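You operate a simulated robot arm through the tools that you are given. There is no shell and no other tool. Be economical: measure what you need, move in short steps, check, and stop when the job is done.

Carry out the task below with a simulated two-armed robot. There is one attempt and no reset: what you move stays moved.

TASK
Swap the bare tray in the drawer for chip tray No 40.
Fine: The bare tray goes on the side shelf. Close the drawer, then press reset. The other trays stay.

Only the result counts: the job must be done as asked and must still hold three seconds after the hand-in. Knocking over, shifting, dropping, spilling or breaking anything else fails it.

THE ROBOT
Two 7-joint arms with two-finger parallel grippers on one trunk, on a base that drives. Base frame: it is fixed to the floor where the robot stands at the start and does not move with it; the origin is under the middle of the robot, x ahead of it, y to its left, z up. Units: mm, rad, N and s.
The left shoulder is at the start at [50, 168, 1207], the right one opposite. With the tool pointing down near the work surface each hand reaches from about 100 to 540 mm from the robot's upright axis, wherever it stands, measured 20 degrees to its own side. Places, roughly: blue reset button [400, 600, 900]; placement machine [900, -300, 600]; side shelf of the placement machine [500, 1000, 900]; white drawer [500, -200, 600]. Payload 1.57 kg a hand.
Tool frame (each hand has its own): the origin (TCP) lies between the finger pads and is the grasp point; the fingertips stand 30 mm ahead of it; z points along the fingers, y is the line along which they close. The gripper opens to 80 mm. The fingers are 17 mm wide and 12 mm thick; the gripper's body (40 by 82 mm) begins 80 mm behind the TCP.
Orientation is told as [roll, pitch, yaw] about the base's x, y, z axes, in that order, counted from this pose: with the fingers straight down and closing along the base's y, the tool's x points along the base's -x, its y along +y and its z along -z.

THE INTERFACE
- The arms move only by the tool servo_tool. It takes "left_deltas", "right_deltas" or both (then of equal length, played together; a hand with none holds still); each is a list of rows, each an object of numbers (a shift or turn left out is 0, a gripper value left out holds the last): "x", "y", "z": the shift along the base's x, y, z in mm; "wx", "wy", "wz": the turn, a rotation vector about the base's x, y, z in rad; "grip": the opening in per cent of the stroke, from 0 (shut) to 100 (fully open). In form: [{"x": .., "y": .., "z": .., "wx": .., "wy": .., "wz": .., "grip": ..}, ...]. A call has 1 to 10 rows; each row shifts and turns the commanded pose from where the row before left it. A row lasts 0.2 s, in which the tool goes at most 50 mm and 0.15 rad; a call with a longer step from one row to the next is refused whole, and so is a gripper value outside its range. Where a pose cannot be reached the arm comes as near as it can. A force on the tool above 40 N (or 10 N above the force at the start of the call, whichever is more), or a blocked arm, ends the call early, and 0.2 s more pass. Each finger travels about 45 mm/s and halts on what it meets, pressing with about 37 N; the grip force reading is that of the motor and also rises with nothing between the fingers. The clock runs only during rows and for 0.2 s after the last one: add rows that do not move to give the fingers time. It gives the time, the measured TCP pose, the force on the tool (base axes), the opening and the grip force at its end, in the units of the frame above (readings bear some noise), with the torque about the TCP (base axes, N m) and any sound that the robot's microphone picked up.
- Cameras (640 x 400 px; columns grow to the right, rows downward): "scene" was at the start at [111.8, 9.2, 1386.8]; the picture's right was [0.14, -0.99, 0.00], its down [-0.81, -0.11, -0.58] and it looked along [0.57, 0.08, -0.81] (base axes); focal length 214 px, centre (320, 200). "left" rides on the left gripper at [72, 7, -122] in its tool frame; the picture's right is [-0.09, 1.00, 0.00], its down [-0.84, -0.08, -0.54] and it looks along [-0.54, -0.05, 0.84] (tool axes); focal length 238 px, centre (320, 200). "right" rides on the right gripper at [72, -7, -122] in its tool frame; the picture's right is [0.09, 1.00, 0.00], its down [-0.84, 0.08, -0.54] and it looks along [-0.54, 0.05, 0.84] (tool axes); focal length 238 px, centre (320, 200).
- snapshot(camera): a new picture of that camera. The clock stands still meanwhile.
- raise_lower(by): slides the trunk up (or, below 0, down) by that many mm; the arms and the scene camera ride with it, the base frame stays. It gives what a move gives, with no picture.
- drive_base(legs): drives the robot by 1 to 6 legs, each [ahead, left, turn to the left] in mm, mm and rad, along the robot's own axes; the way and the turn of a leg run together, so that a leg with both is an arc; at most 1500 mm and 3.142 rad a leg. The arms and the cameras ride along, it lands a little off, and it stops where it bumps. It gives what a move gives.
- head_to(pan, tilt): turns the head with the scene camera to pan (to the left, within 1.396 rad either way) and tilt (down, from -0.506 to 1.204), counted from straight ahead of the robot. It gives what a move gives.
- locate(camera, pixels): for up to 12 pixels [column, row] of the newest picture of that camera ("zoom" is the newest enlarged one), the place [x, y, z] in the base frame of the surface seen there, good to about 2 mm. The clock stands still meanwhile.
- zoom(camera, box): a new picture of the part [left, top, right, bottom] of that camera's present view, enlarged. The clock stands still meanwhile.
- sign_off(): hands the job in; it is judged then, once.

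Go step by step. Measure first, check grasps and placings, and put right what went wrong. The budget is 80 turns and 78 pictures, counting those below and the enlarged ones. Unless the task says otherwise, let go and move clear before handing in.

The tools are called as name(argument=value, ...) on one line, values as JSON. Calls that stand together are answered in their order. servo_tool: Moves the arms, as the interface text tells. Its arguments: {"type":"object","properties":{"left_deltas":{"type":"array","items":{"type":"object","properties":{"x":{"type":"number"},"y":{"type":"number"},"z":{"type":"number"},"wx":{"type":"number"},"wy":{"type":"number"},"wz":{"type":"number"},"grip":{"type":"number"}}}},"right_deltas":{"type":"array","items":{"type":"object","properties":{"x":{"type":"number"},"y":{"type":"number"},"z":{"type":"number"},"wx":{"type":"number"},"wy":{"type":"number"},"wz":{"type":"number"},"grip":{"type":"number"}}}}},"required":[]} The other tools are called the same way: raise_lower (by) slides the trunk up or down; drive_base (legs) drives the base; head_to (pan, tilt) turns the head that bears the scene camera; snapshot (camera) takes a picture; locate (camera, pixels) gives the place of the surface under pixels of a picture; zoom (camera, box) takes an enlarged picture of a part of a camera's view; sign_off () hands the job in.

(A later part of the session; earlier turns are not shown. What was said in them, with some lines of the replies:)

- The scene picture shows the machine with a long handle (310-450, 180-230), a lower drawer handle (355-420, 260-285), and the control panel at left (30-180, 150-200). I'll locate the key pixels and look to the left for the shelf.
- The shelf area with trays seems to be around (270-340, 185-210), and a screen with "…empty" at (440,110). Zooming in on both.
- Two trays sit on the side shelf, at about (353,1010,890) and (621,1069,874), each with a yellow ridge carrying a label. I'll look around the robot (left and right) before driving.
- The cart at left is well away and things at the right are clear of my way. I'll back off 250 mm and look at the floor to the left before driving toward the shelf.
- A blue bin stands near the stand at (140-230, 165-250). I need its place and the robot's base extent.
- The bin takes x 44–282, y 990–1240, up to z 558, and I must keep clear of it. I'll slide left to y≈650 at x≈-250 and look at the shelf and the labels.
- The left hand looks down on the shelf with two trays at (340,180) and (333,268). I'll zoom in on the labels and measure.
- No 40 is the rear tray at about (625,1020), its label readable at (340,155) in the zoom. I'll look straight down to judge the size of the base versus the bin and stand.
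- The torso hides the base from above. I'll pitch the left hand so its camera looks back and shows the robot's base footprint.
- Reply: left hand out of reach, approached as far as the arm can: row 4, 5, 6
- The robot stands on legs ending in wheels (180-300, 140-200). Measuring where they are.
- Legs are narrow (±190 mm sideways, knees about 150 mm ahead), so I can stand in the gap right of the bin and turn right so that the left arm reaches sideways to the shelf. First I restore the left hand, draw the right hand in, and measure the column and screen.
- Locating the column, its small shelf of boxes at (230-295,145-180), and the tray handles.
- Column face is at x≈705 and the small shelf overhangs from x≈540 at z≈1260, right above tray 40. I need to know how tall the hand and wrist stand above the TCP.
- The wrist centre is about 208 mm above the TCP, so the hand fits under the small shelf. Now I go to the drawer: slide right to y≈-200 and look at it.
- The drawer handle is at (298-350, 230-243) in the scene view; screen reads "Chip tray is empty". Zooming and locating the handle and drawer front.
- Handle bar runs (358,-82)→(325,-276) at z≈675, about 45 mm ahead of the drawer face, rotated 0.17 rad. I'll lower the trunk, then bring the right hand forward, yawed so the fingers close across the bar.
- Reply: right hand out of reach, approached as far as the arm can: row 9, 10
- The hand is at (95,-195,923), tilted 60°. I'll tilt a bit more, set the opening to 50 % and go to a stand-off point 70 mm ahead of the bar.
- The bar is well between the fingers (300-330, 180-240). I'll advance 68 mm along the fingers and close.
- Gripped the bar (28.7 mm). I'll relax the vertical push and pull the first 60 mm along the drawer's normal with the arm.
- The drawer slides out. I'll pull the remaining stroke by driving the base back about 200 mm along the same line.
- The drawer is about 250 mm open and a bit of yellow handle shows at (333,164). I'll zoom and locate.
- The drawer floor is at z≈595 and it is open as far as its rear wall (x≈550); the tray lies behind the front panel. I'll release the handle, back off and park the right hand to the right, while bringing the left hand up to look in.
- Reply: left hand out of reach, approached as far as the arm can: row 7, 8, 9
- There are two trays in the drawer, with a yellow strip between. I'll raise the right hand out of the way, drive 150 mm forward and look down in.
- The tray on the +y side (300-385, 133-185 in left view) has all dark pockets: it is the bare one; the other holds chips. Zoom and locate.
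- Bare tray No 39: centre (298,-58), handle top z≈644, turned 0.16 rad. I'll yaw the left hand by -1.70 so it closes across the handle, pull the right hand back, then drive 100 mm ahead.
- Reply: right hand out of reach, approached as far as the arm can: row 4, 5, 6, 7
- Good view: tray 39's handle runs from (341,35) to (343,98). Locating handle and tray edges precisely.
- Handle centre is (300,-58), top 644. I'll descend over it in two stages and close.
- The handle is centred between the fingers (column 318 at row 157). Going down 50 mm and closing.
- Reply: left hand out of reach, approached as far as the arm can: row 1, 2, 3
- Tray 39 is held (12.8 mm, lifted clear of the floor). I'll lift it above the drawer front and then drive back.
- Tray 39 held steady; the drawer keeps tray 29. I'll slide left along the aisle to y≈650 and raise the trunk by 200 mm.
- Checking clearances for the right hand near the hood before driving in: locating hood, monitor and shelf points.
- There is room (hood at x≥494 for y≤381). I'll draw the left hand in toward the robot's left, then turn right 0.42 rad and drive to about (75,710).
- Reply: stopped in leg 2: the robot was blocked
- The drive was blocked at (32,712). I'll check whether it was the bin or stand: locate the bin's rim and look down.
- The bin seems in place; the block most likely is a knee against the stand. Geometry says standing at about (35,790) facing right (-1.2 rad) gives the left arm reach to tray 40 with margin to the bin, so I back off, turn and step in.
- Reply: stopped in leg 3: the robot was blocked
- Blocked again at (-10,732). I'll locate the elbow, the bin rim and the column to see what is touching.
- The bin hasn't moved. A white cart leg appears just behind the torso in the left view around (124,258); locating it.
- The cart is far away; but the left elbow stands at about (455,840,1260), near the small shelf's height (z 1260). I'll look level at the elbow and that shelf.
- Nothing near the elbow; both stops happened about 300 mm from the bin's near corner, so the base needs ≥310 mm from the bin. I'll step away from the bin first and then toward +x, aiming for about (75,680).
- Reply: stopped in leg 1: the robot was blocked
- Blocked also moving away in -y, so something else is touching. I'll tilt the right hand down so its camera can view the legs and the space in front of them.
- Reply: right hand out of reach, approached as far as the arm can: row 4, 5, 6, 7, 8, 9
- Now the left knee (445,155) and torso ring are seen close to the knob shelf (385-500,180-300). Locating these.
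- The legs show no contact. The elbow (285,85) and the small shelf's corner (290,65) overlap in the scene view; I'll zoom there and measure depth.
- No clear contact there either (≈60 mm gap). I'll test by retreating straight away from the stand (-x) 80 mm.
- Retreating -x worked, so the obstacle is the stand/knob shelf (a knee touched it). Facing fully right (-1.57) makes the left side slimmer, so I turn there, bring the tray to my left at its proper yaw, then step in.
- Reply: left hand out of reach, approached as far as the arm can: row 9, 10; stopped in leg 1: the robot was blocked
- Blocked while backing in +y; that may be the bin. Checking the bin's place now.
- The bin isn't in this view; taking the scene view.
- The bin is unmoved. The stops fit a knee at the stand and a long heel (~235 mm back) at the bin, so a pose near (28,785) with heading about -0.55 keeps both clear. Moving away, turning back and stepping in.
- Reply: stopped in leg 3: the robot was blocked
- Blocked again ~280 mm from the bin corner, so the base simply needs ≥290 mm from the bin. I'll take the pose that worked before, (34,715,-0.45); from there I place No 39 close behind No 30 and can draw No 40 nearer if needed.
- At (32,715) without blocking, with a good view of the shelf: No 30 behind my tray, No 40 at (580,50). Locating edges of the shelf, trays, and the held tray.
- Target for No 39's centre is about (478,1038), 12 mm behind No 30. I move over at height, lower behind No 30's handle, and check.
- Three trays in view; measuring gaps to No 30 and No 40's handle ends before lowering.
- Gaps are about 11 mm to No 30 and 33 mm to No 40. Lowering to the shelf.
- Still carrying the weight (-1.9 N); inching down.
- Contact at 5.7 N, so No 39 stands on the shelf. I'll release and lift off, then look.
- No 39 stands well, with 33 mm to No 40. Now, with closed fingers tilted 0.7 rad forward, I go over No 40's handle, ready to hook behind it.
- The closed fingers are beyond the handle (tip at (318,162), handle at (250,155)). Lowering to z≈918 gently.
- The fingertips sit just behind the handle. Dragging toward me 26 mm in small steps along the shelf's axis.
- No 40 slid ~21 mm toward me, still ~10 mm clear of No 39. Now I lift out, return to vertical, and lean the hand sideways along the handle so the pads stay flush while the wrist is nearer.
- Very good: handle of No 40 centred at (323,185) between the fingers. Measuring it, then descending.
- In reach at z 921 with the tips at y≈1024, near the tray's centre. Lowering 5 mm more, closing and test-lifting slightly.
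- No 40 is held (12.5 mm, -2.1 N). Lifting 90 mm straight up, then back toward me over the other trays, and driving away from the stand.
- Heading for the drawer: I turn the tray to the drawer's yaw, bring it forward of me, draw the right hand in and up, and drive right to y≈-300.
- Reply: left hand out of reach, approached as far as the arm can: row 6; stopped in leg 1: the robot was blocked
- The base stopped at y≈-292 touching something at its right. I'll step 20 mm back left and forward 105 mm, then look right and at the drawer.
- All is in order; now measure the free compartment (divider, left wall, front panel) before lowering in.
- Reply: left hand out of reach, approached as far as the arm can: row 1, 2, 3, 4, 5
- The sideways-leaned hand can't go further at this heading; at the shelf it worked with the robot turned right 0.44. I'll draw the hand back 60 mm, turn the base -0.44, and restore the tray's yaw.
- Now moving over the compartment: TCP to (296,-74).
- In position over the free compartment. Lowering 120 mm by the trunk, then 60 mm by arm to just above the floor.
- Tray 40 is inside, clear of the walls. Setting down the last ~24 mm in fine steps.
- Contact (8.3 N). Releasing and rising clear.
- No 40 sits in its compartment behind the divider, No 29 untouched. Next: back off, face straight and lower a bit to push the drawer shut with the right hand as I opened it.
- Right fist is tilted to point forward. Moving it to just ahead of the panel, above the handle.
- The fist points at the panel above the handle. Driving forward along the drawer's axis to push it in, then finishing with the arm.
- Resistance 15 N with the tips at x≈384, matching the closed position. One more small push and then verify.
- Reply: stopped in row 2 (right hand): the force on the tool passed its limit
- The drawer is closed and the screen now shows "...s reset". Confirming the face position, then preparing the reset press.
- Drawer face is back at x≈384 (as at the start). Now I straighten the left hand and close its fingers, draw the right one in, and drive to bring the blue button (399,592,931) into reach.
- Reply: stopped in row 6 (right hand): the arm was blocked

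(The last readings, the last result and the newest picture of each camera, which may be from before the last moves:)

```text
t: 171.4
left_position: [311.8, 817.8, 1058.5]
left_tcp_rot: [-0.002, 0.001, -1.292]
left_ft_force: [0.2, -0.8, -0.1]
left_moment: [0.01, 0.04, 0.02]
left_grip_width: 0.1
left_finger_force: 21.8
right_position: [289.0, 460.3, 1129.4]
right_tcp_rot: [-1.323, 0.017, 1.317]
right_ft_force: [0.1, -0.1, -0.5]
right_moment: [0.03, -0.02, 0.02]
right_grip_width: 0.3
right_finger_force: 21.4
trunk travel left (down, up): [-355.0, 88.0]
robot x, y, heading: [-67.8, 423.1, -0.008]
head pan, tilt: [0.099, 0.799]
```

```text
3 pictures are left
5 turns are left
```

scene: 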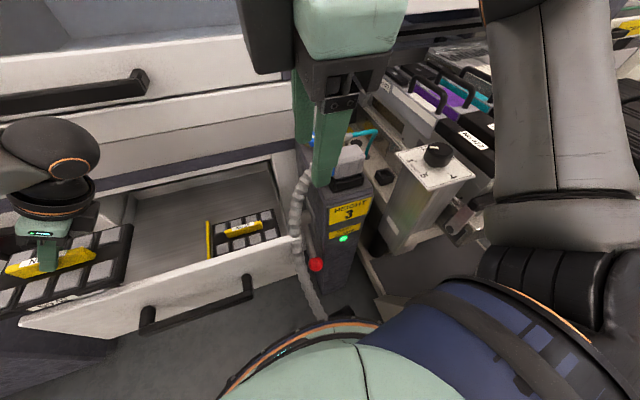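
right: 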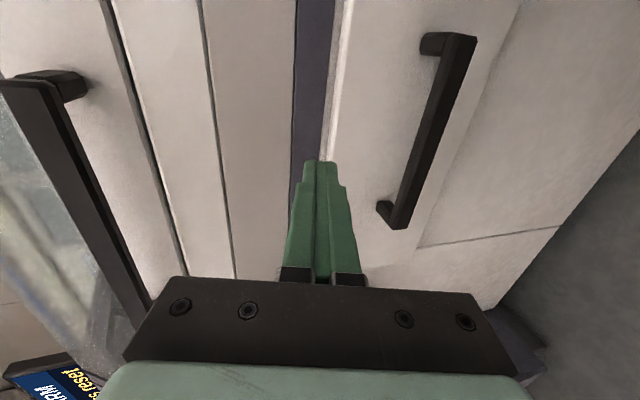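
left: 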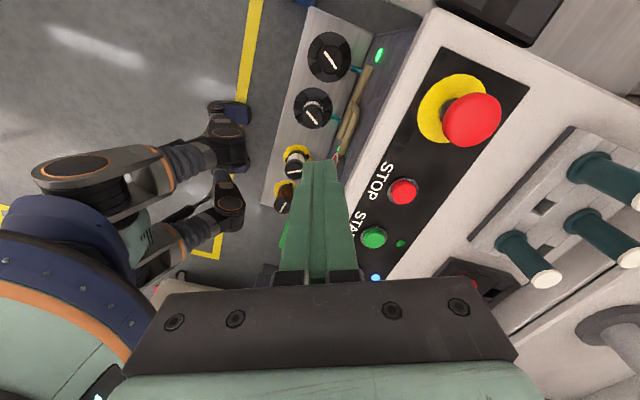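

Five turns remain. Moving the closed left fingertips over the blue button (399,592) and pressing it until it resists, then lifting.

servo_tool(left_deltas=[{"x": 17.4, "y": -45}, {"x": 17.4, "y": -45}, {"x": 17.4, "y": -45}, {"x": 17.4, "y": -45}, {"x": 17.4, "y": -45}, {"y": -1, "z": -20}, {"z": -25}, {"z": -25}, {}])

servo_tool(left_deltas=[{"z": -10}, {"z": -8}, {"z": -4}, {"z": -3}, {"z": -3}, {"z": -3}, {"z": -3}, {}])

snapshot(camera="left")

```text
t: 173.4
left_position: [395.5, 590.2, 987.2]
left_tcp_rot: [-0.001, -0.004, -1.295]
left_ft_force: [0.7, 0.3, -0.6]
left_moment: [0.02, 0.0, 0.0]
left_grip_width: 0.2
left_finger_force: 21.6
right_position: [288.2, 460.9, 1130.5]
right_tcp_rot: [-1.327, 0.018, 1.315]
right_ft_force: [0.6, -0.9, -0.2]
right_moment: [0.01, 0.02, 0.0]
right_grip_width: 0.2
right_finger_force: 21.0
trunk travel left (down, up): [-355.0, 88.0]
robot x, y, heading: [-70.1, 425.3, -0.005]
head pan, tilt: [0.099, 0.799]
```

```text
t: 175.2
left_position: [392.3, 600.2, 958.5]
left_tcp_rot: [0.003, -0.006, -1.294]
left_ft_force: [4.2, -3.7, 8.3]
left_moment: [-0.11, -0.2, -0.06]
left_grip_width: 0.2
left_finger_force: 21.1
left hand out of reach, approached as far as the arm can: row 1, 3, 6
right_position: [287.3, 459.8, 1130.1]
right_tcp_rot: [-1.327, 0.017, 1.316]
right_ft_force: [-0.9, -0.9, 1.3]
right_moment: [-0.02, 0.02, 0.03]
right_grip_width: 0.0
right_finger_force: 21.3
trunk travel left (down, up): [-355.0, 88.0]
robot x, y, heading: [-73.4, 427.2, 0.001]
head pan, tilt: [0.099, 0.799]
heard: click
```

```text
2 pictures are left
4 turns are left
```

left: 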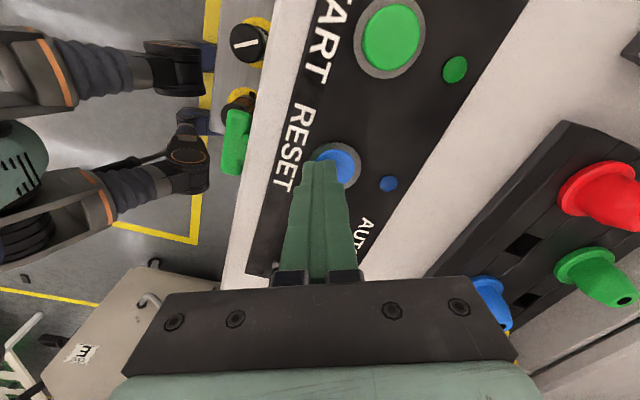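

A click was heard and the reset lamp went dark, so the blue button was pressed. Lifting clear and checking the screen.

servo_tool(left_deltas=[{"z": 20}, {"z": 30}, {"z": 30}, {"z": 20, "x": -20}, {}])

head_to(pan=0.25, tilt=0.3)

snapshot(camera="scene")

```text
t: 176.4
left_position: [371.3, 601.8, 1058.2]
left_tcp_rot: [-0.002, 0.0, -1.292]
left_ft_force: [0.1, 0.1, 0.1]
left_moment: [0.04, 0.0, -0.01]
left_grip_width: 0.0
left_finger_force: 21.5
right_position: [288.7, 459.7, 1130.4]
right_tcp_rot: [-1.326, 0.016, 1.316]
right_ft_force: [-0.3, 0.0, 0.1]
right_moment: [-0.05, -0.01, 0.02]
right_grip_width: 0.3
right_finger_force: 21.3
trunk travel left (down, up): [-355.0, 88.0]
robot x, y, heading: [-66.3, 421.8, -0.004]
head pan, tilt: [0.099, 0.799]
```

```text
t: 177.3
left_position: [370.7, 601.9, 1057.5]
left_tcp_rot: [-0.002, 0.0, -1.292]
left_ft_force: [0.4, 0.7, 0.4]
left_moment: [0.02, 0.0, -0.01]
left_grip_width: 0.2
left_finger_force: 21.6
right_position: [288.4, 460.1, 1131.1]
right_tcp_rot: [-1.325, 0.016, 1.314]
right_ft_force: [-0.4, -0.4, -0.5]
right_moment: [0.01, 0.01, 0.0]
right_grip_width: 0.0
right_finger_force: 21.1
trunk travel left (down, up): [-355.0, 88.0]
robot x, y, heading: [-68.7, 423.4, -0.004]
head pan, tilt: [0.25, 0.3]
```

```text
1 pictures are left
3 turns are left
```

scene: 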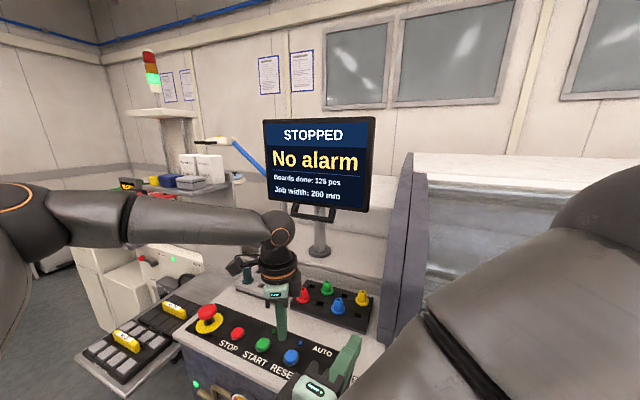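

The screen now reads "STOPPED – No alarm", trays 30 and 39 stand on the side shelf, the drawer is shut and both hands are clear and empty. Handing in.

sign_off()

```text
The job is handed in.
```

I swapped the trays: the bare tray (No 39) is on the side shelf and No 40 is in its place in the drawer. The drawer is closed, and after I pressed reset the screen shows "No alarm".

The base bumped something several times, near the stand and bin and once to the right of the drawer. The bin measured unmoved after the bumps near it, and nothing looked shifted in the pictures.
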